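You operate a simulated robot arm through the tools that you are given. There is no shell and no other tool. Be economical: measure what you need, move in short steps, check, and stop when the job is done.

You are at the controls of a simulated two-armed robot. One attempt, no reset.

JOB
Take the tomato pot and put it on the red coaster.
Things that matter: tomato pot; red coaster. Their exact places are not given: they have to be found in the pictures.

Only the result counts: the job must be done as asked and must still hold three seconds after the hand-in. Knocking over, shifting, dropping, spilling or breaking anything else fails it.

ROBOT AND FRAMES
Two 7-joint arms with two-finger parallel grippers on one trunk, on a base that drives. Base frame: it is fixed to the floor where the robot stands at the start and does not move with it; the origin is under the middle of the robot, x ahead of it, y to its left, z up. Units: mm, degrees, N and s.
The left shoulder is at the start at [70, 134, 751], the right one opposite. With the tool pointing down near the work surface each hand reaches from about 100 to 640 mm from the robot's upright axis, wherever it stands, measured 20 degrees to its own side. Places, roughly: red coaster [500, -1750, 750]. Payload 1.57 kg a hand.
Tool frame (each hand has its own): the origin (TCP) lies between the finger pads and is the grasp point; the fingertips stand 30 mm ahead of it; z points along the fingers, y is the line along which they close. Largest opening 80 mm; finger width 17, thickness 12; the body of the gripper, 40 by 82 mm, starts 80 mm behind the TCP.
Orientation is that of the tool frame in the base frame, as a unit quaternion [x, y, z, w]. With the fingers straight down and closing along the base's y, the tool's x points along the base's -x, its y along +y and its z along -z.

CONTROLS
- The arms move only by the tool arm_command. It takes "left_steps", "right_steps" or both (then of equal length, played together; a hand with none holds still); each is a list of rows, each a list of 7 numbers: the turn, a rotation vector about the tool's x, y, z in units of 4 degrees (1.0 is 4 degrees), then the shift along the tool's x, y, z in units of 25 mm (1.0 is 25 mm), then the gripper command, from -1 (shut) to 1 (fully open), values between in proportion. In form: [[ax, ay, az, x, y, z, hand], ...]. A call has 1 to 8 rows; each row shifts and turns the commanded pose from where the row before left it, along the tool's axes as they then stand. A call with a number of a shift or a turn outside -1 to 1 is refused whole. A row lasts 0.2 s, in which the tool goes at most 50 mm and 8.6 degrees; a call with a longer step from one row to the next is refused whole, and so is a gripper value outside its range. Where a pose cannot be reached the arm comes as near as it can. A force on the tool above 40 N (or 10 N above the force at the start of the call, whichever is more), or a blocked arm, ends the call early, and 0.2 s more pass. Each finger travels about 153 mm/s and halts on what it meets, pressing with about 25 N; the grip force reading is that of the motor and also rises with nothing between the fingers. The clock runs only during rows and for 0.2 s after the last one: add rows that do not move to give the fingers time. The reply holds the time, the measured pose of the TCP, the force on the tool along the base axes, the opening and the grip force, in the units named above and with some noise.
- Cameras (640 x 400 px; columns grow to the right, rows downward): "scene" is now at [130.3, -10, 962.7]; the picture's right is [-0.11, -0.99, 0.00], its down [-0.72, 0.08, -0.69] and it looks along [0.69, -0.07, -0.72] (base axes); focal length 258 px, centre (320, 200). "left" rides on the left gripper at [-32, 0, -78] in its tool frame; the picture's right is [0.00, -1.00, 0.00], its down [0.97, 0.00, -0.24] and it looks along [0.24, 0.00, 0.97] (tool axes); focal length 218 px, centre (320, 200). "right" rides on the right gripper at [-32, 0, -78] in its tool frame; the picture's right is [0.00, -1.00, 0.00], its down [0.97, 0.00, -0.24] and it looks along [0.24, 0.00, 0.97] (tool axes); focal length 218 px, centre (320, 200).
- get_image(camera): a new picture of that camera. It takes no simulated time.
- slide_trunk(by): slides the trunk up (or, below 0, down) by that many mm; the arms and the scene camera ride with it, the base frame stays. It gives what a move gives, with no picture.
- roll_base(legs): drives the robot by 1 to 6 legs, each [ahead, left, turn to the left] in mm, mm and degrees, along the robot's own axes; the way and the turn of a leg run together, so that a leg with both is an arc; at most 1500 mm and 180 degrees a leg. The arms and the cameras ride along, it lands a little off, and it stops where it bumps. It gives what a move gives.
- turn_head(pan, tilt): turns the head with the scene camera to pan (to the left, within 86 degrees either way) and tilt (down, from -29 to 69), counted from straight ahead of the robot. It gives what a move gives.
- probe_pixels(camera, pixels): for up to 12 pixels [column, row] of the newest picture of that camera ("zoom" is the newest enlarged one), the place [x, y, z] in the base frame of the surface seen there, good to about 2 mm. It takes no simulated time.
- inspect(camera, box): a new picture of the part [left, top, right, bottom] of that camera's present view, enlarged. It takes no simulated time.
- sign_off(): hands the job in; it is judged then, once.

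Go step by step. Measure first, check grasps and placings, and put right what went wrong. The budget is 80 turns and 78 pictures, counting those below and the enlarged ones. Unless the task says otherwise, let go and move clear before handing in, and close with one line.

The tools are called as a command line: name --argument value ..., lists and objects as JSON in quotes. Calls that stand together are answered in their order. arm_command: Moves the arms, as the interface text tells. Its arguments: {"type":"object","properties":{"left_steps":{"type":"array","items":{"type":"array","items":{"type":"number"}}},"right_steps":{"type":"array","items":{"type":"array","items":{"type":"number"}}}},"required":[]} The other tools are called the same way: slide_trunk (by) slides the trunk up or down; roll_base (legs) drives the base; turn_head (pan, tilt) turns the head that bears the scene camera; get_image (camera) takes a picture; probe_pixels (camera, pixels) gives the place of the surface under pixels of a picture; inspect (camera, box) takes an enlarged picture of a part of a camera's view; sign_off () hands the job in.

At the start:

```text
time_s: 0.0
left_ee_pos: [359.6, 146.2, 695.6]
left_tcp_rot: [0.001, 1.0, 0.0, 0.0]
left_force: [0.7, -0.3, -1.4]
left_gripper_width: 80.2
left_grasp_force: 0.0
right_ee_pos: [441.3, -222.6, 599.6]
right_tcp_rot: [0.001, 1.0, 0.0, 0.0]
right_force: [-0.1, 0.3, -0.3]
right_gripper_width: 80.1
right_grasp_force: 0.1
trunk travel left (down, up): [-325.0, 615.0]
robot x, y, heading: [-0.0, 1.6, -0.2]
head pan, tilt: [-6.1, 46.1]
```

scene: 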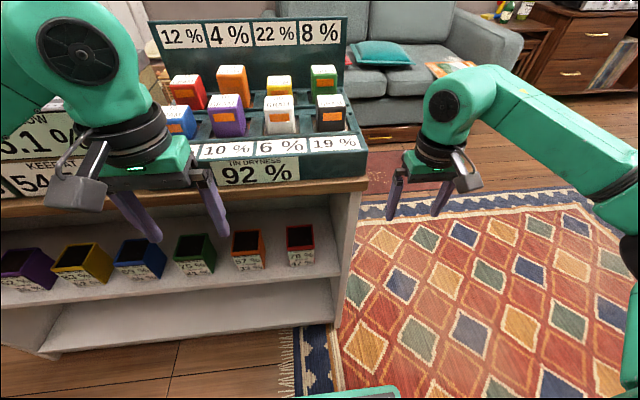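
right: 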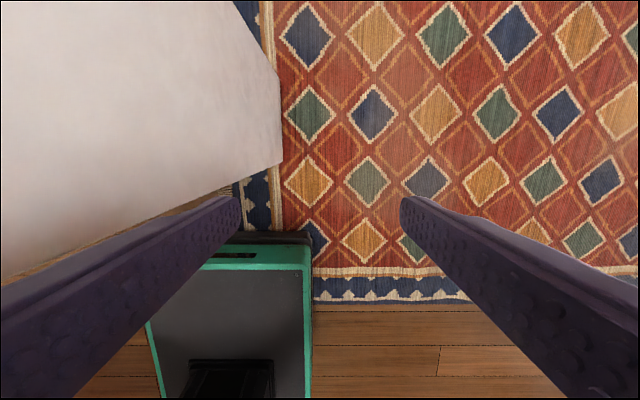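
left: 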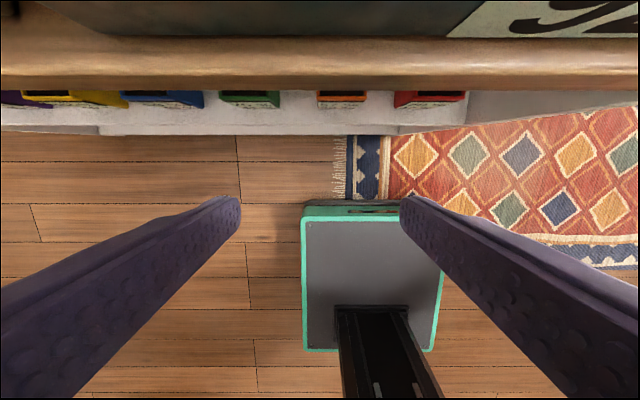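

The scene shows a shelf unit with labelled tins at about (170-345, 70-130) and open boxes on a lower shelf (row 260). I need to read the labels to find the tomato pot.

inspect --camera "scene" --box '[140, 10, 370, 190]'

inspect --camera "scene" --box '[0, 210, 350, 310]'

turn_head --pan 60 --tilt 30

get_image --camera "scene"

turn_head --pan -75 --tilt 20

get_image --camera "scene"

```text
2.22 times, centred on (255, 100) of scene
```

zoom: 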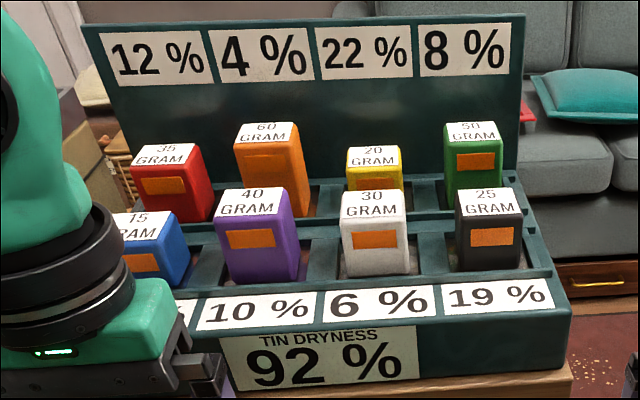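

```text
1.83 times, centred on (175, 260) of scene
```

zoom: 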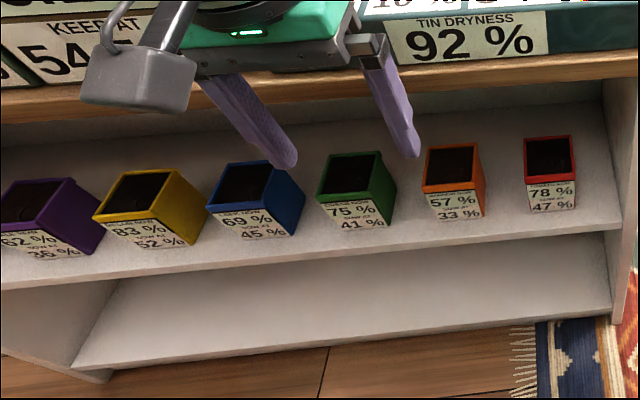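

```text
time_s: 1.4
left_ee_pos: [361.1, 147.5, 696.4]
left_tcp_rot: [0.0, 1.0, 0.001, 0.0]
left_force: [-0.1, -0.5, -0.6]
left_gripper_width: 79.9
left_grasp_force: 0.1
right_ee_pos: [440.0, -223.2, 600.2]
right_tcp_rot: [0.0, 1.0, 0.0, 0.001]
right_force: [0.4, 0.3, 0.2]
right_gripper_width: 79.9
right_grasp_force: 0.1
trunk travel left (down, up): [-325.0, 615.0]
robot x, y, heading: [1.9, 0.4, -0.0]
head pan, tilt: [60.0, 30.0]
```

```text
72 pictures are left
```

scene: 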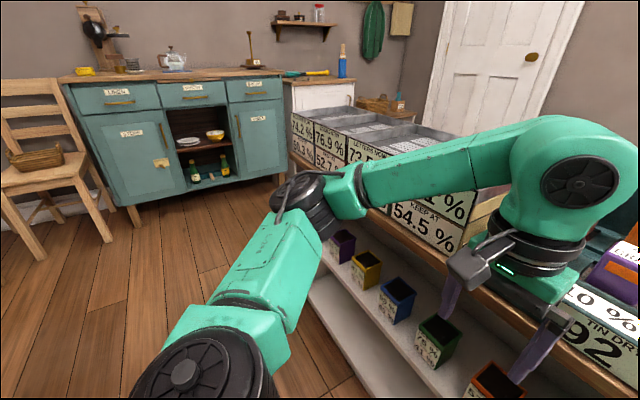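

```text
time_s: 3.5
left_ee_pos: [360.6, 146.8, 696.7]
left_tcp_rot: [0.0, 1.0, 0.0, -0.001]
left_force: [-0.5, 0.1, -0.4]
left_gripper_width: 80.2
left_grasp_force: 0.1
right_ee_pos: [439.8, -222.2, 600.3]
right_tcp_rot: [0.0, 1.0, 0.0, 0.0]
right_force: [0.2, 0.0, -0.1]
right_gripper_width: 80.2
right_grasp_force: 0.1
trunk travel left (down, up): [-325.0, 615.0]
robot x, y, heading: [1.4, 0.8, -0.2]
head pan, tilt: [-75.0, 20.0]
```

```text
71 pictures are left
```

scene: 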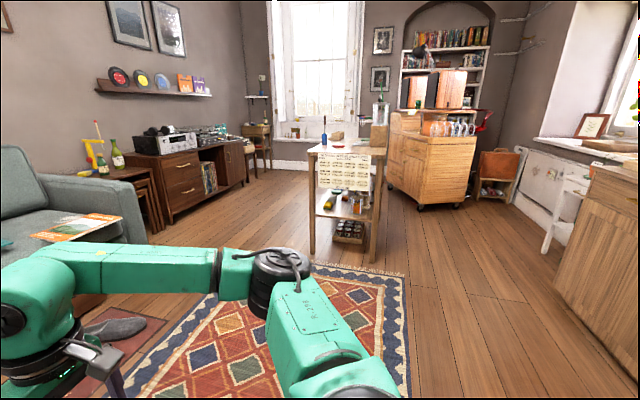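

The pots on the shelf carry labels too small to read yet, and a small stand at (345, 165) carries a paper and maybe the red coaster. I zoom into both.

inspect --camera "scene" --box '[290, 80, 420, 250]'

turn_head --pan 0 --tilt 50

inspect --camera "scene" --box '[0, 200, 190, 300]'

inspect --camera "scene" --box '[170, 200, 360, 300]'

```text
2.35 times, centred on (355, 165) of scene
```

zoom: 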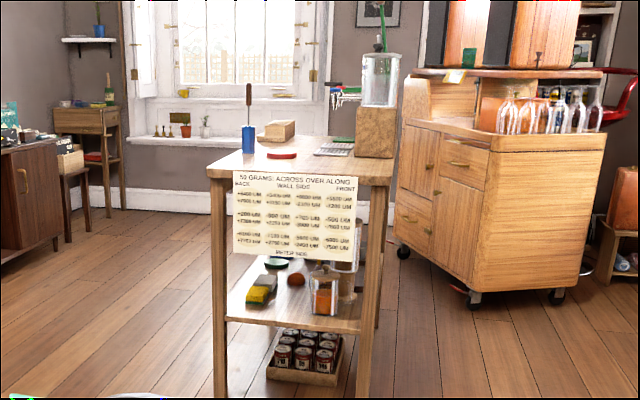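

```text
time_s: 5.0
left_ee_pos: [361.2, 146.5, 698.3]
left_tcp_rot: [0.0, 1.0, 0.002, 0.0]
left_force: [0.2, -0.3, 0.8]
left_gripper_width: 79.8
left_grasp_force: 0.1
right_ee_pos: [440.7, -223.2, 599.3]
right_tcp_rot: [0.0, 1.0, 0.0, 0.0]
right_force: [0.2, 0.6, -0.2]
right_gripper_width: 80.2
right_grasp_force: 0.1
trunk travel left (down, up): [-325.0, 615.0]
robot x, y, heading: [2.6, -1.1, -0.2]
head pan, tilt: [0.0, 50.0]
```

```text
3.37 times, centred on (95, 250) of scene
```

zoom: 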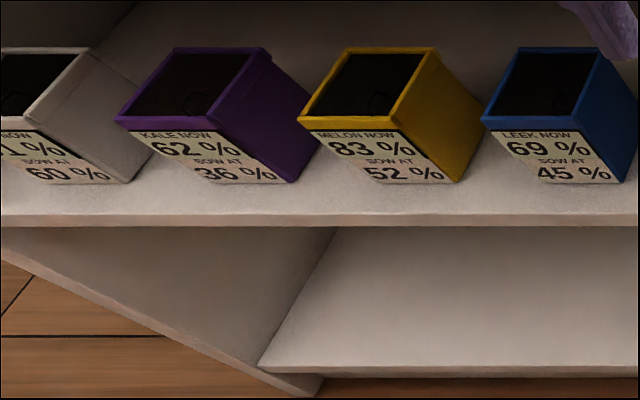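

```text
3.37 times, centred on (265, 250) of scene
```

zoom: 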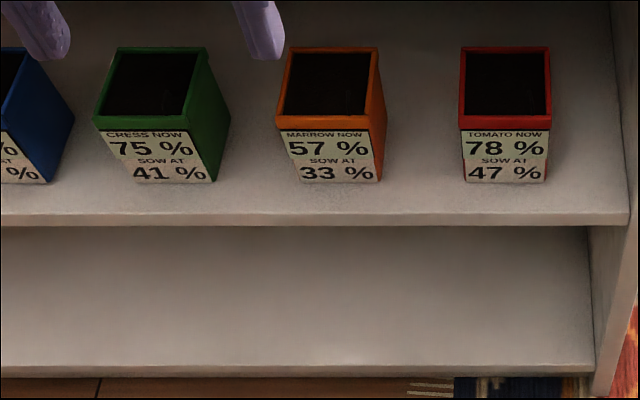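

The red pot in the zoom at (505, 115) is labelled TOMATO. I measure it and the shelf and top board around it.

probe_pixels --camera "zoom" --pixels '[[463, 50], [547, 50], [462, 125], [548, 125], [465, 180], [547, 180], [505, 85], [505, 205], [505, 10], [620, 205], [375, 60], [375, 175]]'

get_image --camera "scene"

```text
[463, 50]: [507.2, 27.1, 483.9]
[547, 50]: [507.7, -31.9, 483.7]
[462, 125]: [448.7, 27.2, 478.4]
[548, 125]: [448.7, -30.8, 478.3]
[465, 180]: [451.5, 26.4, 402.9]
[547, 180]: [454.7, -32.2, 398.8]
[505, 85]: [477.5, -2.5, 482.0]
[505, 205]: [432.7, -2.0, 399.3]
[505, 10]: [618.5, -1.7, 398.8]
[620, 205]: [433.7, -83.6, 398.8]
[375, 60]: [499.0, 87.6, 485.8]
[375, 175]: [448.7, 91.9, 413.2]
```

```text
67 pictures are left
```

scene: 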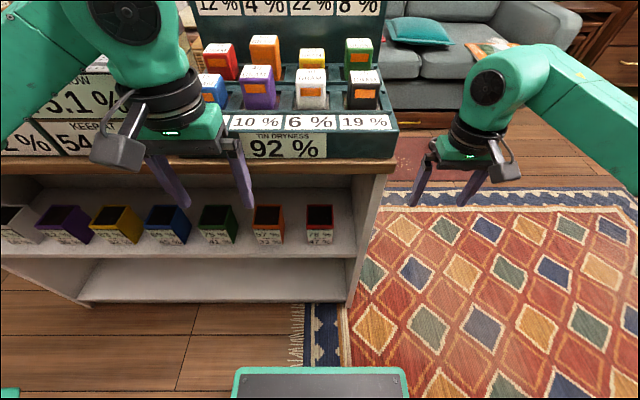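

The tomato pot spans x 449–508, y −32–27, z 400–485. Now I check the overhead board, its front edge and the right-hand wall.

probe_pixels --camera "scene" --pixels '[[330, 160], [330, 168], [330, 174], [395, 166], [352, 290], [375, 200], [358, 240], [330, 182], [270, 380], [330, 250], [345, 270]]'

turn_head --pan -75 --tilt 30

inspect --camera "scene" --box '[300, 60, 410, 200]'

```text
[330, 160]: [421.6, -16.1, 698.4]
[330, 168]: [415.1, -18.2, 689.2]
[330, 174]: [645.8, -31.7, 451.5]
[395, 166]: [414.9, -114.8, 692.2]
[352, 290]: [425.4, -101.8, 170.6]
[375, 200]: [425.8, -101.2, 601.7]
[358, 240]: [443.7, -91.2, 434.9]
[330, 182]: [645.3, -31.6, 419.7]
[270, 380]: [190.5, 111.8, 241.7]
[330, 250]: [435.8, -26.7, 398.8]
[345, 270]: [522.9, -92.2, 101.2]
```

```text
time_s: 6.5
left_ee_pos: [361.3, 146.3, 696.1]
left_tcp_rot: [0.0, 1.0, 0.001, 0.0]
left_force: [0.3, 0.8, 0.3]
left_gripper_width: 80.3
left_grasp_force: 0.1
right_ee_pos: [440.3, -223.5, 600.6]
right_tcp_rot: [0.0, 1.0, 0.0, 0.0]
right_force: [-0.4, -0.1, 0.6]
right_gripper_width: 80.1
right_grasp_force: 0.0
trunk travel left (down, up): [-325.0, 615.0]
robot x, y, heading: [-1.2, 2.3, -0.0]
head pan, tilt: [-75.0, 30.0]
```

```text
2.86 times, centred on (355, 130) of scene
```

zoom: 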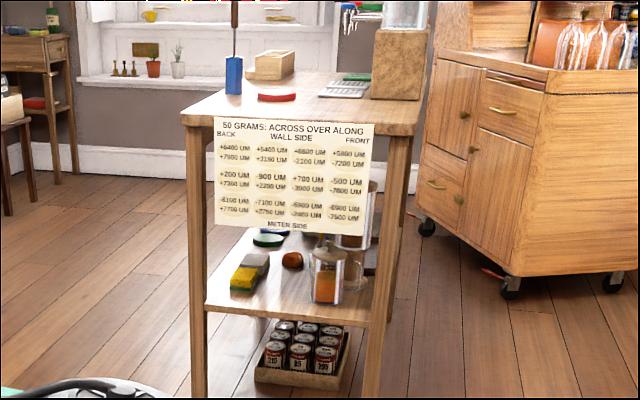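

Board front is at x≈414, z≈690, side wall inner face y≈−92; a horizontal grasp from the front fits. Now I measure the coaster at zoom (277, 97) and its neighbours.

probe_pixels --camera "zoom" --pixels '[[277, 96], [258, 97], [296, 97], [225, 80], [240, 80], [234, 92], [275, 65], [345, 92], [395, 85], [190, 112], [415, 128], [240, 20]]'

roll_base --legs '[[-220, 0, 0]]'

turn_head --pan 0 --tilt 40

get_image --camera "scene"

```text
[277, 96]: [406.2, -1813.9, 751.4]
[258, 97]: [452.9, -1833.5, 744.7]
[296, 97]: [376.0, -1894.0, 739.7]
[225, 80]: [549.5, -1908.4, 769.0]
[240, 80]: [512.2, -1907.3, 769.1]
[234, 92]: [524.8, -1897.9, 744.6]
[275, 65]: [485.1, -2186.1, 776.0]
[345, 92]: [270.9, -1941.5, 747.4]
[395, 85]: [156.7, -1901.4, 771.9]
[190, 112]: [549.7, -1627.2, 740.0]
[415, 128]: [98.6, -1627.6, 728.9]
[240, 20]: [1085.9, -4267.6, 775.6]
```

```text
time_s: 8.2
left_ee_pos: [138.3, 146.3, 696.4]
left_tcp_rot: [0.0, 1.0, 0.0, 0.0]
left_force: [0.0, 0.5, -0.3]
left_gripper_width: 79.7
left_grasp_force: 0.0
right_ee_pos: [218.4, -222.6, 600.7]
right_tcp_rot: [-0.001, 1.0, 0.0, 0.0]
right_force: [0.5, -0.1, -0.1]
right_gripper_width: 79.9
right_grasp_force: 0.0
trunk travel left (down, up): [-325.0, 615.0]
robot x, y, heading: [-218.5, -1.0, -0.0]
head pan, tilt: [-75.0, 30.0]
```

```text
time_s: 9.7
left_ee_pos: [137.2, 145.9, 696.5]
left_tcp_rot: [0.0, 1.0, 0.0, 0.0]
left_force: [-0.2, 0.1, 0.6]
left_gripper_width: 80.1
left_grasp_force: 0.0
right_ee_pos: [219.0, -222.7, 599.7]
right_tcp_rot: [-0.001, 1.0, 0.0, 0.0]
right_force: [0.0, 0.7, 0.5]
right_gripper_width: 79.7
right_grasp_force: 0.0
trunk travel left (down, up): [-325.0, 615.0]
robot x, y, heading: [-222.2, 3.9, 0.1]
head pan, tilt: [0.0, 40.0]
```

```text
65 pictures are left
```

scene: 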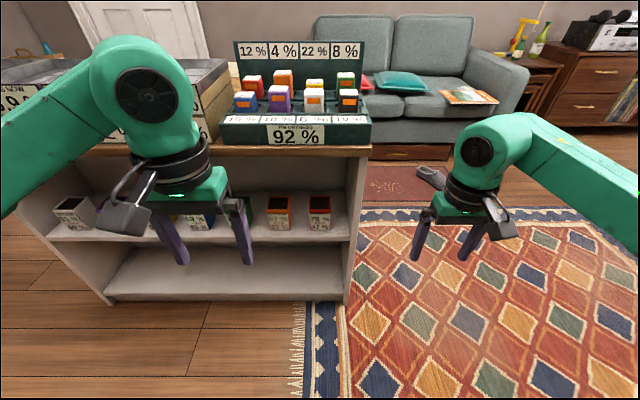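

The way is clear; I turn the right hand toward horizontal, about its y axis, in place.

arm_command --right_steps '[[0, -1, 0, -0.4, 0, 0, 1], [0, -1, 0, -0.4, 0, 0, 1], [0, -1, 0, -0.4, 0, 0, 1], [0, -1, 0, -0.4, 0, 0, 1], [0, -1, 0, -0.4, 0, 0, 1], [0, -1, 0, -0.4, 0, 0, 1], [0, -1, 0, -0.4, 0, 0, 1], [0, -1, 0, -0.4, 0, 0, 1]]'

arm_command --right_steps '[[0, -1, 0, 0, 0, 0.2, 1], [0, -1, 0, 0, 0, 0.2, 1], [0, -1, 0, 0, 0, 0.2, 1], [0, -1, 0, 0, 0, 0.2, 1], [0, -1, 0, 0, 0, 0.2, 1], [0, -1, 0, 0, 0, 0.2, 1], [0, -1, 0, 0, 0, 0.2, 1], [0, -1, 0, 0, 0, 0, 1]]'

arm_command --right_steps '[[0, -1, 0, 0, 0, 0, 1], [0, -1, 0, 0, 0, 0, 1], [0, -1, 0, 0, 0, 0, 1], [0, -1, 0, 0, 0, 0, 1], [0, -1, 0, 0, 0, 0, 1], [0, -1, 0, 0, 0, 0, 1], [0, -0.5, 0, 0, 0, 0, 1]]'

```text
time_s: 11.4
left_ee_pos: [138.9, 145.6, 697.4]
left_tcp_rot: [0.0, 1.0, 0.0, 0.0]
left_force: [0.7, 0.2, -0.6]
left_gripper_width: 79.7
left_grasp_force: 0.1
right_ee_pos: [294.9, -223.1, 619.0]
right_tcp_rot: [0.001, 0.961, 0.0, 0.276]
right_force: [-0.5, 0.3, -0.2]
right_gripper_width: 80.0
right_grasp_force: 0.1
trunk travel left (down, up): [-325.0, 615.0]
robot x, y, heading: [-221.5, 1.2, -0.1]
head pan, tilt: [0.0, 40.0]
```

```text
time_s: 13.2
left_ee_pos: [139.0, 146.2, 696.8]
left_tcp_rot: [0.0, 1.0, 0.0, 0.0]
left_force: [-0.1, 0.1, 0.0]
left_gripper_width: 79.9
left_grasp_force: 0.1
right_ee_pos: [319.7, -222.8, 594.2]
right_tcp_rot: [0.001, 0.848, -0.001, 0.531]
right_force: [-0.6, 0.4, -0.1]
right_gripper_width: 80.0
right_grasp_force: 0.0
trunk travel left (down, up): [-325.0, 615.0]
robot x, y, heading: [-219.7, 0.2, 0.2]
head pan, tilt: [0.0, 40.0]
```

```text
time_s: 14.8
left_ee_pos: [139.2, 146.5, 696.6]
left_tcp_rot: [0.0, 1.0, 0.001, 0.001]
left_force: [0.0, -0.6, 0.1]
left_gripper_width: 80.3
left_grasp_force: 0.1
right_ee_pos: [324.0, -158.0, 610.9]
right_tcp_rot: [-0.058, 0.779, 0.049, 0.623]
right_force: [0.2, 0.3, 0.0]
right_gripper_width: 80.2
right_grasp_force: 0.1
right hand out of reach, approached as far as the arm can: row 2, 3, 4, 5, 6, 7
trunk travel left (down, up): [-325.0, 615.0]
robot x, y, heading: [-222.2, -4.2, 0.0]
head pan, tilt: [0.0, 40.0]
```

The last 25° of turn is out of reach here. A fingers-down tilt of about 60–65° is enough, so I lower the trunk and turn back a little.

slide_trunk --by -150

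arm_command --right_steps '[[0, 1, 0, 0, 0, 0, 1], [0, 1, 0, 0, 0, 0, 1], [0, 1, 0, 0, 0, 0, 1], [0, 1, 0, 0, 0, 0, 1], [0, 1, 0, 0, 0, 0, 1], [0, 1, 0, 0, 0, 0, 1], [0, 0.5, 0, 0, 0, 0, 1]]'

```text
time_s: 16.6
left_ee_pos: [139.2, 146.1, 547.5]
left_tcp_rot: [0.001, 1.0, -0.001, 0.0]
left_force: [-0.3, -0.6, 1.5]
left_gripper_width: 80.3
left_grasp_force: 0.1
right_ee_pos: [323.7, -158.3, 461.0]
right_tcp_rot: [-0.059, 0.779, 0.05, 0.622]
right_force: [0.9, -0.7, 1.0]
right_gripper_width: 80.2
right_grasp_force: 0.1
trunk travel left (down, up): [-175.0, 765.0]
robot x, y, heading: [-222.7, -1.8, -0.0]
head pan, tilt: [0.0, 40.0]
```

```text
time_s: 18.2
left_ee_pos: [139.1, 146.8, 546.8]
left_tcp_rot: [-0.001, 1.0, 0.0, 0.0]
left_force: [-0.5, -0.2, -0.4]
left_gripper_width: 79.9
left_grasp_force: 0.1
right_ee_pos: [323.8, -157.6, 461.8]
right_tcp_rot: [-0.068, 0.899, 0.035, 0.431]
right_force: [0.1, -0.1, 0.1]
right_gripper_width: 79.9
right_grasp_force: 0.1
trunk travel left (down, up): [-175.0, 765.0]
robot x, y, heading: [-224.0, -2.2, 0.0]
head pan, tilt: [0.0, 40.0]
```

Tilt is now 51° with a few degrees of skew; I correct skew, go to 60° tilt and slide to y≈−2 in front of the pot.

arm_command --right_steps '[[0.87, 0, 0.66, 0, 0, 0, 1], [0.87, 0, 0.66, 0, 0, 0, 1], [0, -0.73, 0, 0, 1, 0, 1], [0, -0.73, 0, 0, 1, 0, 1], [0, -0.73, 0, 0, 1, 0, 1], [0, 0, 0, 0, 1, 0, 1], [0, 0, 0, 0, 1, 0, 1], [0, 0, 0, 0, 1, 0, 1]]'

get_image --camera "right"

get_image --camera "scene"

```text
time_s: 20.0
left_ee_pos: [137.8, 146.6, 546.8]
left_tcp_rot: [0.0, 1.0, 0.0, 0.0]
left_force: [-1.1, 0.5, 0.0]
left_gripper_width: 80.0
left_grasp_force: 0.0
right_ee_pos: [324.8, -9.0, 460.7]
right_tcp_rot: [0.001, 0.866, 0.0, 0.5]
right_force: [0.6, -0.2, -0.7]
right_gripper_width: 79.9
right_grasp_force: 0.1
trunk travel left (down, up): [-175.0, 765.0]
robot x, y, heading: [-221.1, 2.7, -0.1]
head pan, tilt: [0.0, 40.0]
```

```text
64 pictures are left
```

right: 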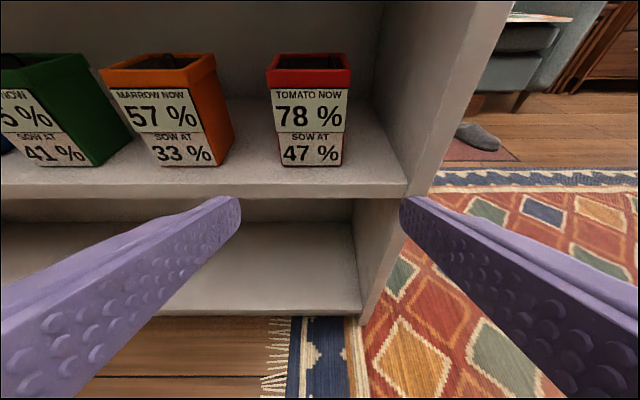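

```text
63 pictures are left
```

scene: 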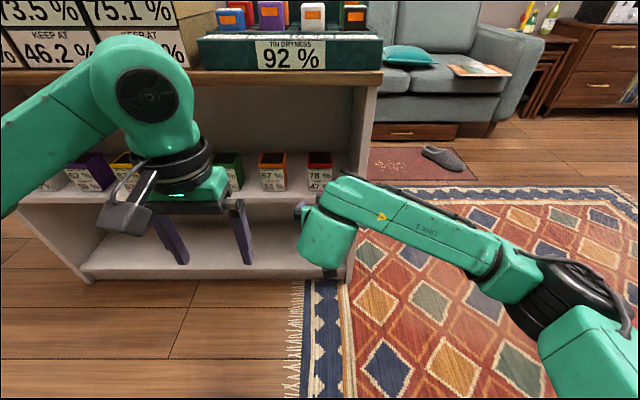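

Hand is at 60° tilt, aligned. I verify the pot's position with this camera, then advance.

probe_pixels --camera "right" --pixels '[[269, 78], [350, 78], [281, 160], [341, 160], [282, 60], [340, 60]]'

arm_command --right_steps '[[0, 0, 0, -0.28, 0.07, 0.6, 1], [0, 0, 0, -0.28, 0.07, 0.6, 1], [0, 0, 0, -0.28, 0.07, 0.6, 1], [0, 0, 0, -0.28, 0.07, 0.6, 1]]'

get_image --camera "right"

```text
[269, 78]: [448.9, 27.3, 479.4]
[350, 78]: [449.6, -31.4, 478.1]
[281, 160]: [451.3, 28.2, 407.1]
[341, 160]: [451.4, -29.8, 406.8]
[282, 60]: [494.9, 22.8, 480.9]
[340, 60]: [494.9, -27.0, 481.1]
```

```text
time_s: 21.0
left_ee_pos: [139.4, 146.1, 545.8]
left_tcp_rot: [0.0, 1.0, -0.001, 0.0]
left_force: [0.3, 0.8, -0.7]
left_gripper_width: 80.3
left_grasp_force: 0.1
right_ee_pos: [391.8, -0.6, 456.2]
right_tcp_rot: [-0.001, 0.866, 0.001, 0.5]
right_force: [-0.2, 0.4, -0.1]
right_gripper_width: 79.7
right_grasp_force: 0.1
trunk travel left (down, up): [-175.0, 765.0]
robot x, y, heading: [-218.2, -4.9, -0.1]
head pan, tilt: [0.0, 40.0]
```

```text
62 pictures are left
```

right: 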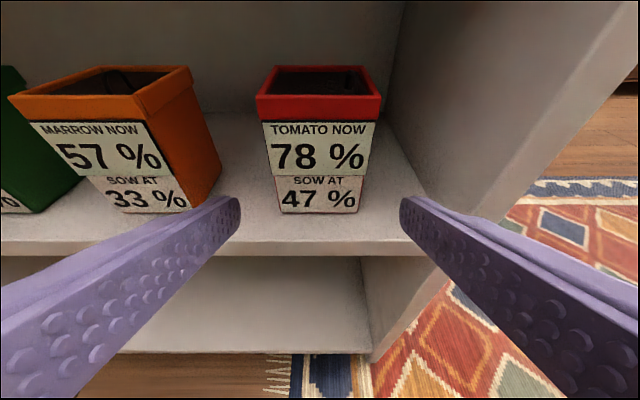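

Centred on the pot with ~10 mm each side; I advance 86 mm and 11 mm down around it.

arm_command --right_steps '[[0, 0, 0, -0.34, -0.02, 0.8, 1], [0, 0, 0, -0.34, -0.02, 0.8, 1], [0, 0, 0, -0.34, -0.02, 0.8, 1], [0, 0, 0, -0.34, -0.02, 0.8, 1]]'

get_image --camera "right"

```text
time_s: 22.0
left_ee_pos: [138.8, 148.3, 547.4]
left_tcp_rot: [0.0, 1.0, 0.0, 0.0]
left_force: [-0.8, 0.3, -0.3]
left_gripper_width: 80.1
left_grasp_force: 0.1
right_ee_pos: [476.7, -3.7, 445.6]
right_tcp_rot: [0.0, 0.866, 0.0, 0.5]
right_force: [1.4, 0.2, -0.2]
right_gripper_width: 79.8
right_grasp_force: 0.0
trunk travel left (down, up): [-175.0, 765.0]
robot x, y, heading: [-222.3, -0.2, 0.1]
head pan, tilt: [0.0, 40.0]
```

```text
61 pictures are left
```

right: 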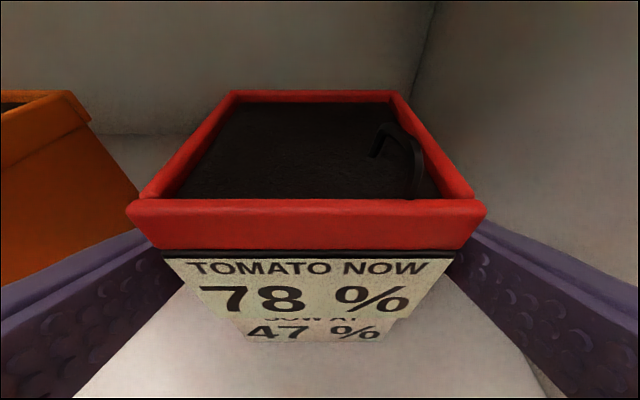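

The fingers straddle the pot, nothing else between. I close the gripper.

arm_command --right_steps '[[0, 0, 0, 0, 0, 0, -1], [0, 0, 0, 0, 0, 0, -1], [0, 0, 0, 0, 0, 0, -1]]'

arm_command --right_steps '[[0, 0, 0, -0.35, 0, -0.2, -1], [0, 0, 0, -0.35, 0, -0.2, -1], [0, 0, 0, 0, 0, 0, -1]]'

get_image --camera "right"

```text
time_s: 22.8
left_ee_pos: [138.3, 147.3, 546.5]
left_tcp_rot: [0.0, 1.0, 0.0, 0.001]
left_force: [-0.9, 0.5, 0.0]
left_gripper_width: 80.0
left_grasp_force: 0.0
right_ee_pos: [476.5, -1.9, 446.0]
right_tcp_rot: [0.0, 0.866, 0.001, 0.5]
right_force: [1.9, 1.8, 2.0]
right_gripper_width: 59.8
right_grasp_force: 24.4
trunk travel left (down, up): [-175.0, 765.0]
robot x, y, heading: [-221.1, -1.1, 0.1]
head pan, tilt: [0.0, 40.0]
```

```text
time_s: 23.6
left_ee_pos: [137.8, 146.5, 546.1]
left_tcp_rot: [0.0, 1.0, 0.0, 0.0]
left_force: [0.3, 0.0, 0.6]
left_gripper_width: 79.9
left_grasp_force: 0.0
right_ee_pos: [476.4, -3.1, 465.8]
right_tcp_rot: [0.0, 0.866, 0.0, 0.5]
right_force: [-0.6, 0.8, 0.0]
right_gripper_width: 59.8
right_grasp_force: 25.0
trunk travel left (down, up): [-175.0, 765.0]
robot x, y, heading: [-218.6, 1.1, 0.1]
head pan, tilt: [0.0, 40.0]
```

```text
60 pictures are left
```

right: 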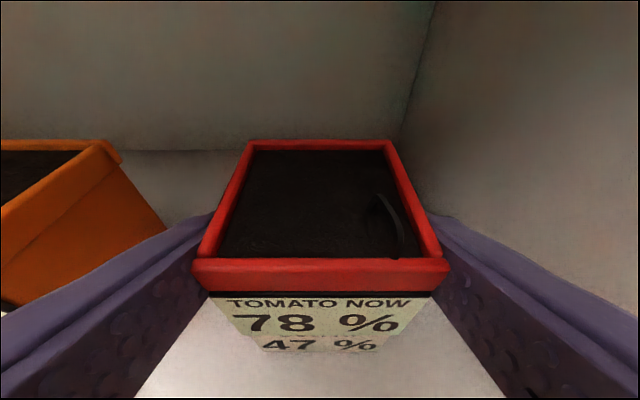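

The picture shows the rim smaller and lower (row 272 vs 222), so the pot may have stayed behind. I probe its height.

probe_pixels --camera "right" --pixels '[[196, 265], [447, 265], [250, 145], [388, 145], [320, 200], [320, 320], [320, 385]]'

inspect --camera "scene" --box '[240, 110, 400, 210]'

```text
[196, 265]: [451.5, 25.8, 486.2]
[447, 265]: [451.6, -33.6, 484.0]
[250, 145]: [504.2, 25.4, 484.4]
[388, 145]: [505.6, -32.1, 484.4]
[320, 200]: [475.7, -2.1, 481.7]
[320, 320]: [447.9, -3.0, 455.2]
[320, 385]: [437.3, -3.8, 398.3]
```

```text
4.00 times, centred on (320, 160) of scene
```

zoom: 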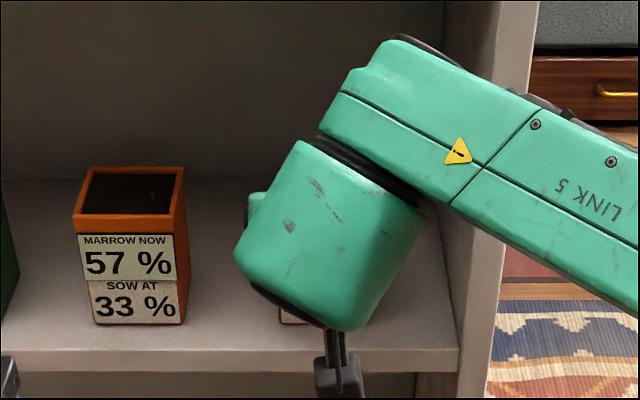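

The pot did not rise; the fingers slid up its sides. I look closely at the pot, including the dark loop at (390, 215) in the soil.

inspect --camera "right" --box '[190, 130, 460, 300]'

inspect --camera "right" --box '[0, 130, 240, 310]'

get_image --camera "left"

```text
2.35 times, centred on (325, 215) of right
```

zoom: 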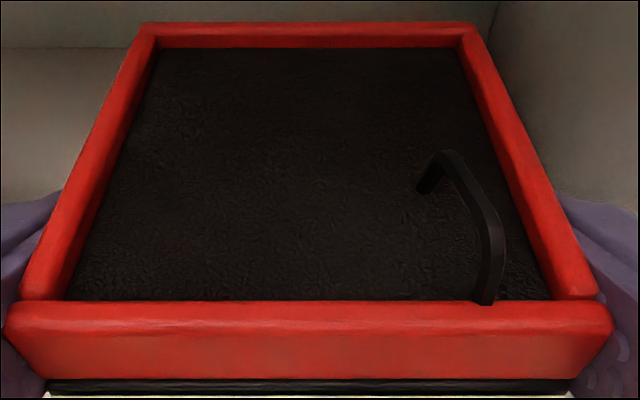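

```text
2.22 times, centred on (120, 220) of right
```

zoom: 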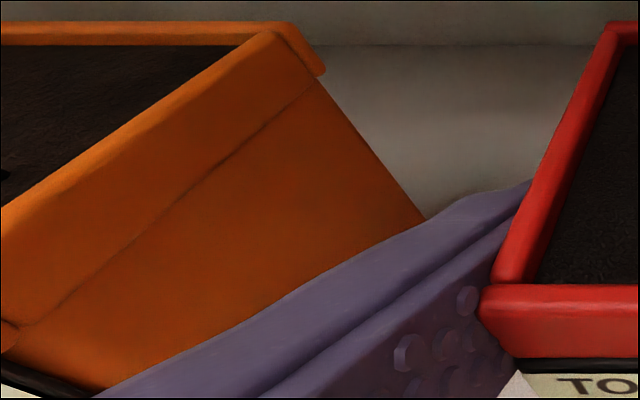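

```text
56 pictures are left
```

left: 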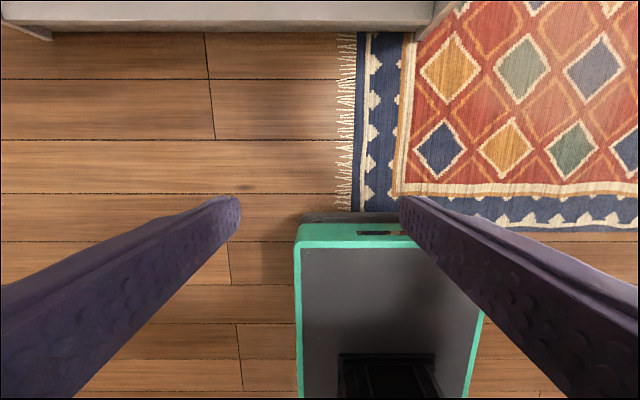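

The rim, slightly proud, now sits squarely between the pads. I try a gentle lift of 8 mm and read the force.

arm_command --right_steps '[[0, 0, 0, -0.07, 0, -0.04, -1], [0, 0, 0, -0.07, 0, -0.04, -1], [0, 0, 0, -0.07, 0, -0.04, -1], [0, 0, 0, -0.07, 0, -0.04, -1]]'

get_image --camera "right"

probe_pixels --camera "right" --pixels '[[196, 265], [447, 265], [252, 143], [386, 143], [320, 200]]'

```text
time_s: 24.6
left_ee_pos: [140.0, 146.1, 545.9]
left_tcp_rot: [0.0, 1.0, 0.0, 0.0]
left_force: [-0.6, 0.1, -0.5]
left_gripper_width: 79.7
left_grasp_force: 0.1
right_ee_pos: [475.8, -2.0, 474.0]
right_tcp_rot: [-0.001, 0.866, 0.001, 0.5]
right_force: [0.2, 0.2, -2.6]
right_gripper_width: 59.9
right_grasp_force: 25.3
trunk travel left (down, up): [-175.0, 765.0]
robot x, y, heading: [-228.2, -1.4, -0.0]
head pan, tilt: [0.0, 40.0]
```

```text
55 pictures are left
```

right: 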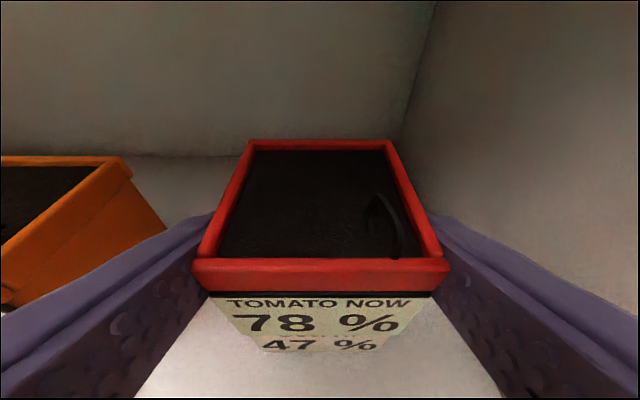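

```text
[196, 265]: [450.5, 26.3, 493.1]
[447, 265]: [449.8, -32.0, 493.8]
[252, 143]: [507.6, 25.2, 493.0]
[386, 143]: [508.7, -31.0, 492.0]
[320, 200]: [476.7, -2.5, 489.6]
```

It now lifts (rim at z≈493, load ≈2.6 N): the earlier slip was because the pads were below the proud rim. I set it down and regrip centred on the rim for a firmer hold.

arm_command --right_steps '[[0, 0, 0, 0.09, 0, 0.05, -1], [0, 0, 0, 0.09, 0, 0.05, -1], [0, 0, 0, 0.09, 0, 0.05, -1], [0, 0, 0, 0, 0, 0, -1], [0, 0, 0, 0, 0, 0, 1], [0, 0, 0, 0, 0, 0, 1]]'

get_image --camera "right"

probe_pixels --camera "right" --pixels '[[196, 265], [447, 265], [252, 145], [386, 145], [320, 200], [320, 285], [320, 300]]'

```text
time_s: 26.0
left_ee_pos: [139.6, 145.6, 546.7]
left_tcp_rot: [0.0, 1.0, 0.0, 0.0]
left_force: [-0.2, -1.0, 0.1]
left_gripper_width: 79.8
left_grasp_force: 0.1
right_ee_pos: [477.2, -3.2, 466.9]
right_tcp_rot: [0.0, 0.866, 0.001, 0.499]
right_force: [0.1, 0.7, -0.6]
right_gripper_width: 80.1
right_grasp_force: 0.2
trunk travel left (down, up): [-175.0, 765.0]
robot x, y, heading: [-223.3, -1.3, 0.1]
head pan, tilt: [0.0, 40.0]
```

```text
54 pictures are left
```

right: 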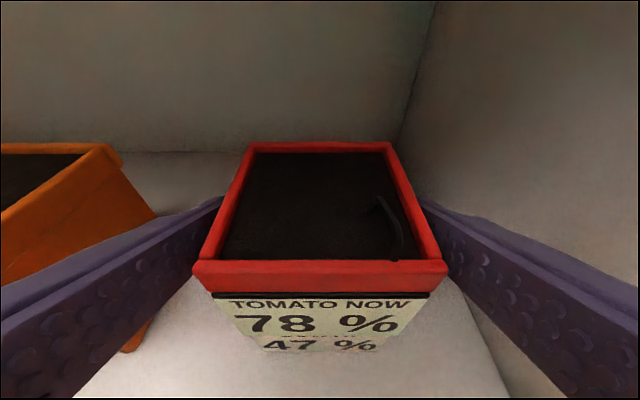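

```text
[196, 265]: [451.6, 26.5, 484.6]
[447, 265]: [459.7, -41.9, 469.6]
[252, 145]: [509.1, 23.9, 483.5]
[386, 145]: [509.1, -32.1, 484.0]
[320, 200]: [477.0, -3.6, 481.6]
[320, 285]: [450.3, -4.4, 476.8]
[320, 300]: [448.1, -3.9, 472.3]
```

The pot sits upright at its original place; the rim is z 475–485. I raise the hand 8 mm and close on it.

arm_command --right_steps '[[0, 0, 0, -0.28, 0.02, -0.16, 1], [0, 0, 0, 0, 0, 0, 1], [0, 0, 0, 0, 0, 0, -1], [0, 0, 0, 0, 0, 0, -1], [0, 0, 0, 0, 0, 0, -1]]'

arm_command --right_steps '[[0, 0, 0, -0.07, 0, -0.04, -1], [0, 0, 0, -0.07, 0, -0.04, -1], [0, 0, 0, -0.07, 0, -0.04, -1], [0, 0, 0, -0.07, 0, -0.04, -1], [0, 0, 0, -0.14, 0, -0.08, -1], [0, 0, 0, -0.14, 0, -0.08, -1], [0, 0, 0, -0.14, 0, -0.08, -1]]'

get_image --camera "right"

probe_pixels --camera "right" --pixels '[[320, 150], [320, 270], [320, 200], [260, 200], [380, 200]]'

```text
time_s: 27.2
left_ee_pos: [138.2, 147.1, 546.7]
left_tcp_rot: [0.0, 1.0, 0.0, 0.0]
left_force: [0.2, -1.7, -0.3]
left_gripper_width: 80.0
left_grasp_force: 0.0
right_ee_pos: [476.4, -1.4, 474.1]
right_tcp_rot: [-0.001, 0.866, 0.001, 0.5]
right_force: [0.4, -1.0, 0.5]
right_gripper_width: 59.7
right_grasp_force: 24.8
trunk travel left (down, up): [-175.0, 765.0]
robot x, y, heading: [-219.3, -1.2, -0.0]
head pan, tilt: [0.0, 40.0]
```

```text
time_s: 28.8
left_ee_pos: [139.0, 146.5, 546.8]
left_tcp_rot: [0.0, 1.0, 0.0, 0.0]
left_force: [0.3, -0.4, -0.4]
left_gripper_width: 80.3
left_grasp_force: 0.1
right_ee_pos: [477.6, -2.5, 493.7]
right_tcp_rot: [0.0, 0.866, 0.0, 0.5]
right_force: [0.5, -1.0, -1.9]
right_gripper_width: 59.7
right_grasp_force: 25.4
trunk travel left (down, up): [-175.0, 765.0]
robot x, y, heading: [-222.1, -0.1, -0.1]
head pan, tilt: [0.0, 40.0]
```

```text
53 pictures are left
```

right: 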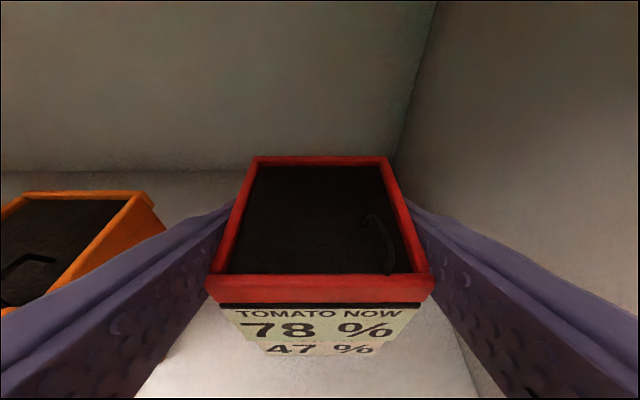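

```text
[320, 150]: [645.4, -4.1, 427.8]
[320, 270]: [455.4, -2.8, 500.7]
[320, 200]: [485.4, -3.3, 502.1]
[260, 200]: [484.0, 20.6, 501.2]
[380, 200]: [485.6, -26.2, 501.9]
```

Pot is lifted level by 20 mm (soil 481.7→502), held firmly. I draw it straight out of the shelf with the arm.

arm_command --right_steps '[[0, 0, 0, 0.2, 0, -0.4, -1], [0, 0, 0, 0.33, 0, -0.62, -1], [0, 0, 0, 0.33, 0, -0.62, -1], [0, 0, 0, 0.33, 0, -0.62, -1], [0, 0, 0, 0.33, 0, -0.62, -1], [0, 0, 0, 0.33, 0, -0.62, -1], [0, 0, 0, 0.33, 0, -0.62, -1], [0, 0, 0, 0.2, 0, -0.4, -1]]'

get_image --camera "right"

turn_head --pan -80 --tilt 35

get_image --camera "scene"

```text
time_s: 30.6
left_ee_pos: [139.7, 146.5, 546.4]
left_tcp_rot: [0.001, 1.0, 0.0, 0.0]
left_force: [-0.6, -0.5, 0.4]
left_gripper_width: 80.1
left_grasp_force: 0.1
right_ee_pos: [349.3, -3.5, 500.7]
right_tcp_rot: [-0.001, 0.866, 0.001, 0.5]
right_force: [0.4, 0.0, -2.6]
right_gripper_width: 59.6
right_grasp_force: 25.0
trunk travel left (down, up): [-175.0, 765.0]
robot x, y, heading: [-222.3, -0.7, 0.0]
head pan, tilt: [0.0, 40.0]
```

```text
52 pictures are left
```

right: 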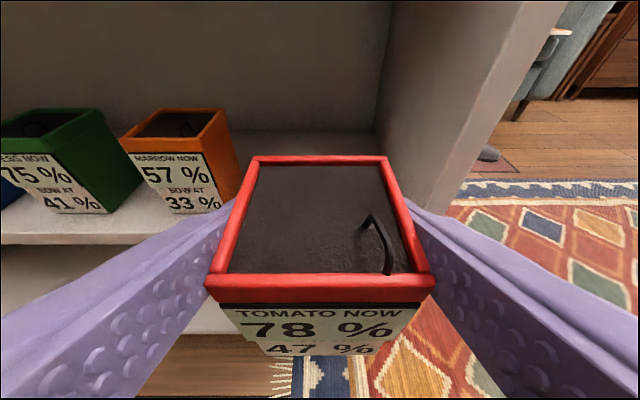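

```text
time_s: 32.1
left_ee_pos: [139.1, 146.7, 546.8]
left_tcp_rot: [0.0, 1.0, 0.0, 0.0]
left_force: [-0.1, -0.3, -0.2]
left_gripper_width: 80.4
left_grasp_force: 0.0
right_ee_pos: [349.0, -2.6, 499.5]
right_tcp_rot: [0.0, 0.866, 0.001, 0.5]
right_force: [-0.8, 0.4, -2.2]
right_gripper_width: 59.8
right_grasp_force: 25.0
trunk travel left (down, up): [-175.0, 765.0]
robot x, y, heading: [-221.9, -0.0, 0.0]
head pan, tilt: [-80.0, 35.0]
```

```text
51 pictures are left
```

scene: 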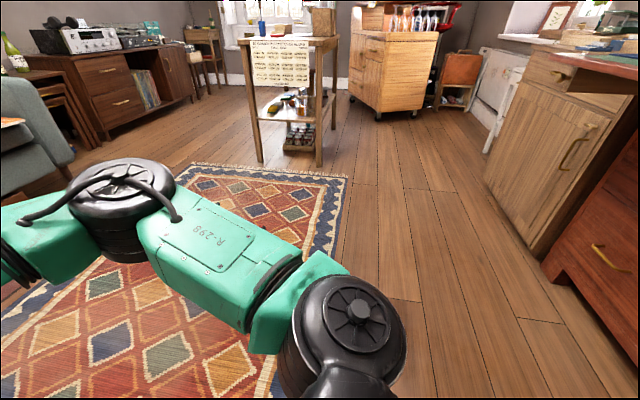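

Pot is clear of the shelf and steady. I probe the surroundings for the drive: stand legs (258,160)/(318,165), counters on the right, sofa at left.

probe_pixels --camera "scene" --pixels '[[259, 160], [319, 165], [545, 265], [487, 175], [535, 250], [70, 150], [60, 185], [100, 140], [185, 95], [270, 148], [345, 180], [560, 130]]'

inspect --camera "scene" --box '[230, 20, 350, 170]'

```text
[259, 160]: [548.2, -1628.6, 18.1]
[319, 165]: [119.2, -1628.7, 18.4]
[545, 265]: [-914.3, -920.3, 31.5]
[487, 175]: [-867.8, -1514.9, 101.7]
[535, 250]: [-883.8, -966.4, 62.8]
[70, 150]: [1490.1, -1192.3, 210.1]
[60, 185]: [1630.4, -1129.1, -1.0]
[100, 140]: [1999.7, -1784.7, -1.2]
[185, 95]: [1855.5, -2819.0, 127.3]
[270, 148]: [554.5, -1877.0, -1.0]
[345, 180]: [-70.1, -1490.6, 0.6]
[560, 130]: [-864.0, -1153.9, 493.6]
```

```text
2.67 times, centred on (290, 95) of scene
```

zoom: 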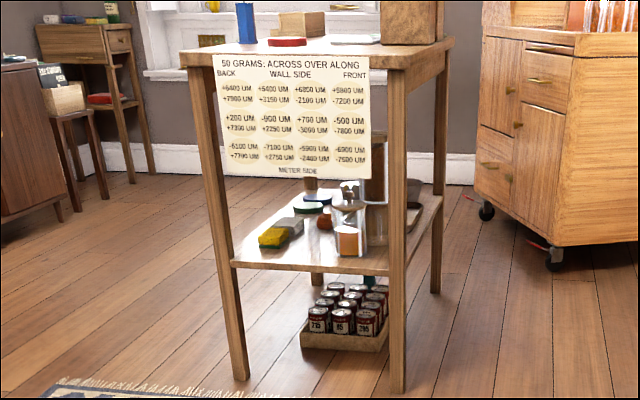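

Stand legs are at (548,−1628) and (119,−1628); counters begin at x<−865; the floor between is free. I back off 80 mm and turn right 90° in two parts.

roll_base --legs '[[-80, 0, 0], [0, 0, -45], [0, 0, -45]]'

get_image --camera "right"

```text
time_s: 37.3
left_ee_pos: [-149.7, -358.5, 546.7]
left_tcp_rot: [0.7, 0.714, 0.0, 0.0]
left_force: [-0.2, 0.3, 0.3]
left_gripper_width: 80.3
left_grasp_force: 0.1
right_ee_pos: [-294.0, -572.6, 499.6]
right_tcp_rot: [0.607, 0.618, -0.349, 0.357]
right_force: [-0.5, 0.1, -1.9]
right_gripper_width: 59.8
right_grasp_force: 24.6
trunk travel left (down, up): [-175.0, 765.0]
robot x, y, heading: [-301.5, -2.6, -88.8]
head pan, tilt: [-80.0, 35.0]
```

```text
49 pictures are left
```

right: 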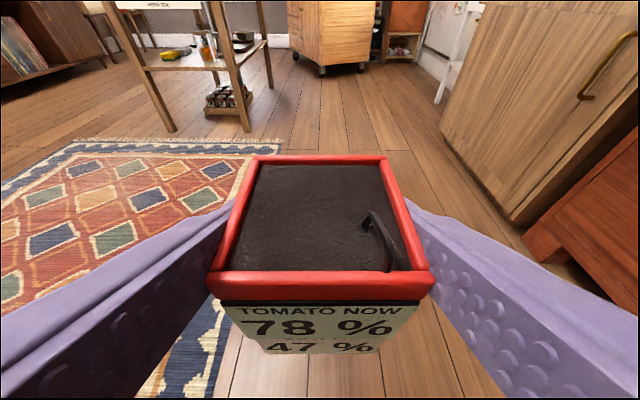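

Pot unchanged in the grip. Drive ahead 750, then left 750.

roll_base --legs '[[750, 0, -1.2], [0, 750, 0]]'

turn_head --pan 0 --tilt 25

get_image --camera "scene"

```text
time_s: 45.0
left_ee_pos: [578.5, -1131.7, 547.0]
left_tcp_rot: [0.717, 0.697, 0.0, 0.0]
left_force: [0.0, -0.5, -0.1]
left_gripper_width: 80.1
left_grasp_force: 0.0
right_ee_pos: [422.0, -1338.4, 500.6]
right_tcp_rot: [0.622, 0.603, -0.359, 0.348]
right_force: [-0.6, 0.1, -1.6]
right_gripper_width: 59.8
right_grasp_force: 24.6
trunk travel left (down, up): [-175.0, 765.0]
robot x, y, heading: [442.8, -764.0, -91.7]
head pan, tilt: [-80.0, 35.0]
```

```text
time_s: 46.5
left_ee_pos: [577.5, -1132.5, 546.3]
left_tcp_rot: [0.718, 0.696, 0.0, 0.0]
left_force: [0.2, 0.4, -0.1]
left_gripper_width: 79.8
left_grasp_force: 0.0
right_ee_pos: [423.4, -1338.6, 500.1]
right_tcp_rot: [0.622, 0.603, -0.358, 0.348]
right_force: [-0.2, 0.6, -1.3]
right_gripper_width: 59.7
right_grasp_force: 25.0
trunk travel left (down, up): [-175.0, 765.0]
robot x, y, heading: [440.5, -764.7, -92.1]
head pan, tilt: [0.0, 25.0]
```

```text
48 pictures are left
```

scene: 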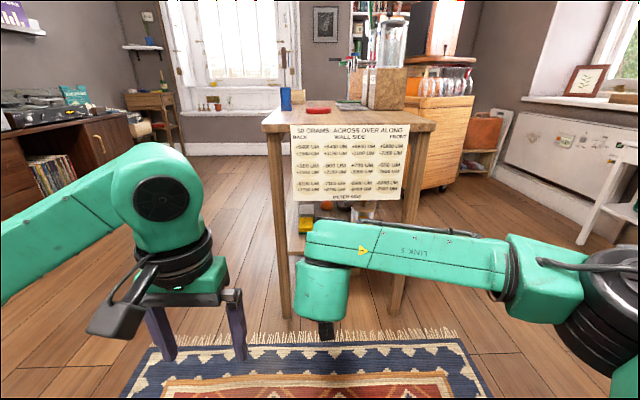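

We face the stand with the coaster at (323, 112). I raise the trunk 400 mm so the pot clears the table top, then measure from above.

slide_trunk --by 400

turn_head --pan 0 --tilt 35

get_image --camera "scene"

inspect --camera "scene" --box '[240, 80, 460, 220]'

```text
time_s: 50.3
left_ee_pos: [578.1, -1131.5, 946.2]
left_tcp_rot: [0.717, 0.697, 0.0, 0.0]
left_force: [-1.6, 0.5, -0.3]
left_gripper_width: 80.0
left_grasp_force: 0.2
right_ee_pos: [423.4, -1338.6, 899.8]
right_tcp_rot: [0.622, 0.603, -0.358, 0.348]
right_force: [0.8, 0.8, -2.0]
right_gripper_width: 59.8
right_grasp_force: 25.0
trunk travel left (down, up): [-575.0, 365.0]
robot x, y, heading: [442.2, -767.3, -91.7]
head pan, tilt: [0.0, 25.0]
```

```text
time_s: 51.0
left_ee_pos: [578.3, -1132.2, 946.5]
left_tcp_rot: [0.718, 0.696, 0.001, 0.0]
left_force: [0.0, 0.0, 0.4]
left_gripper_width: 79.9
left_grasp_force: 0.1
right_ee_pos: [423.5, -1338.2, 900.4]
right_tcp_rot: [0.622, 0.603, -0.358, 0.348]
right_force: [-0.5, 0.2, -2.7]
right_gripper_width: 59.9
right_grasp_force: 24.7
trunk travel left (down, up): [-575.0, 365.0]
robot x, y, heading: [442.1, -765.6, -91.8]
head pan, tilt: [0.0, 35.0]
```

```text
47 pictures are left
```

scene: 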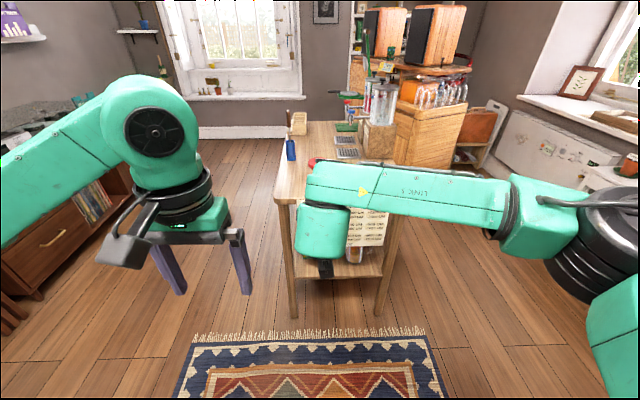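

```text
2.86 times, centred on (350, 150) of scene
```

zoom: 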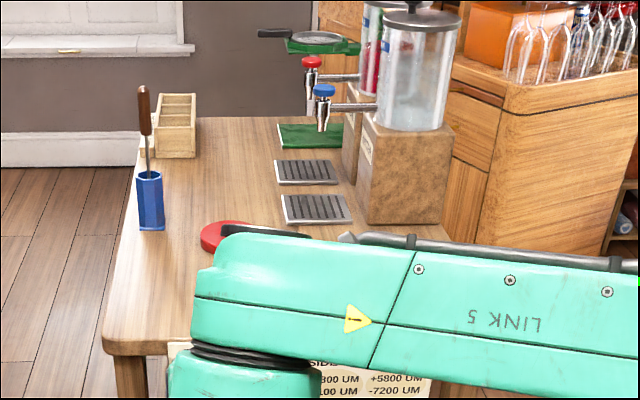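

The coaster is partly behind the arm at zoom (225, 235). I look with the hand camera and probe.

probe_pixels --camera "zoom" --pixels '[[203, 238], [225, 224], [215, 230], [140, 300], [150, 205], [138, 228], [164, 228], [348, 220], [370, 222], [300, 222], [105, 345], [225, 150]]'

get_image --camera "right"

```text
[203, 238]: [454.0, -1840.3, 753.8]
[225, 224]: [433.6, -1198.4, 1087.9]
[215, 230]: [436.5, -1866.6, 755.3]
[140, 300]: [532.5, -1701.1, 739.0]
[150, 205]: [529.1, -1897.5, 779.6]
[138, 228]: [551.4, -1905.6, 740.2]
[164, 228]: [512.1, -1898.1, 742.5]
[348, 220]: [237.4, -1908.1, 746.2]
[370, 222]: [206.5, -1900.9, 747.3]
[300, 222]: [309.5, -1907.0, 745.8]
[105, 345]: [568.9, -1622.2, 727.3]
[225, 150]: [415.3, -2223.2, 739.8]
```

```text
45 pictures are left
```

right: 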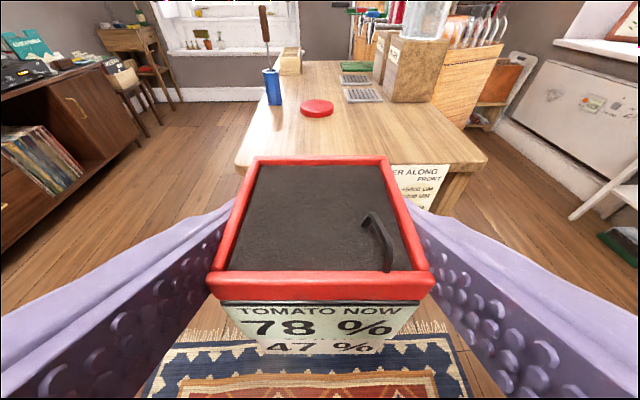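

The hand camera shows the coaster fully at (317, 108). I measure it exactly.

inspect --camera "right" --box '[230, 50, 470, 160]'

probe_pixels --camera "right" --pixels '[[302, 107], [331, 107], [317, 100], [317, 112], [317, 107], [290, 130], [275, 100], [268, 75]]'

```text
2.67 times, centred on (350, 105) of right
```

zoom: 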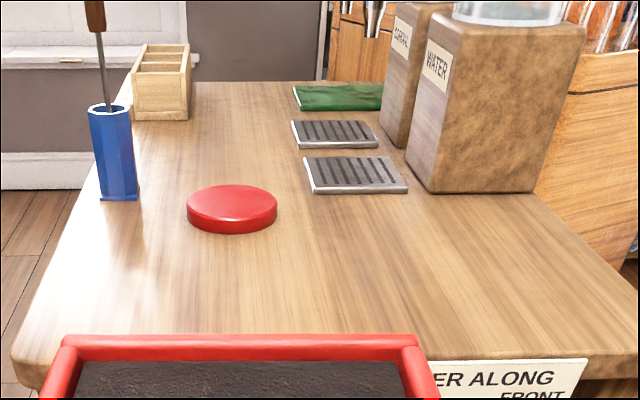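

```text
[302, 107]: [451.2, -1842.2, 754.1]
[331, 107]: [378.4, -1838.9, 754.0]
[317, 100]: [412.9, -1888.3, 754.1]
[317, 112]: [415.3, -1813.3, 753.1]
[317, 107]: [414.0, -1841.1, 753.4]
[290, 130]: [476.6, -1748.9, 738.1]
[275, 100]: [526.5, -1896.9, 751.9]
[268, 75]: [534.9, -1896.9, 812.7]
```

probe_pixels --camera "zoom" --pixels '[[189, 203], [275, 203], [232, 187], [232, 219], [232, 230], [200, 190], [264, 190], [198, 215], [266, 215], [135, 198], [305, 160]]'

```text
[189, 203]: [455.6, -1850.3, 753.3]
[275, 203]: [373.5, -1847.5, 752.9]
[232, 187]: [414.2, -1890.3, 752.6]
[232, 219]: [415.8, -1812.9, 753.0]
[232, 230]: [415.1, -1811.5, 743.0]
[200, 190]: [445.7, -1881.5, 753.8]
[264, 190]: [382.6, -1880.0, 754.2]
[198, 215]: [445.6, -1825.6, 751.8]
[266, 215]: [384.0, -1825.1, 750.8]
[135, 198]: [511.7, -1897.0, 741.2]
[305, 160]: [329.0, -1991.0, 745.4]
```

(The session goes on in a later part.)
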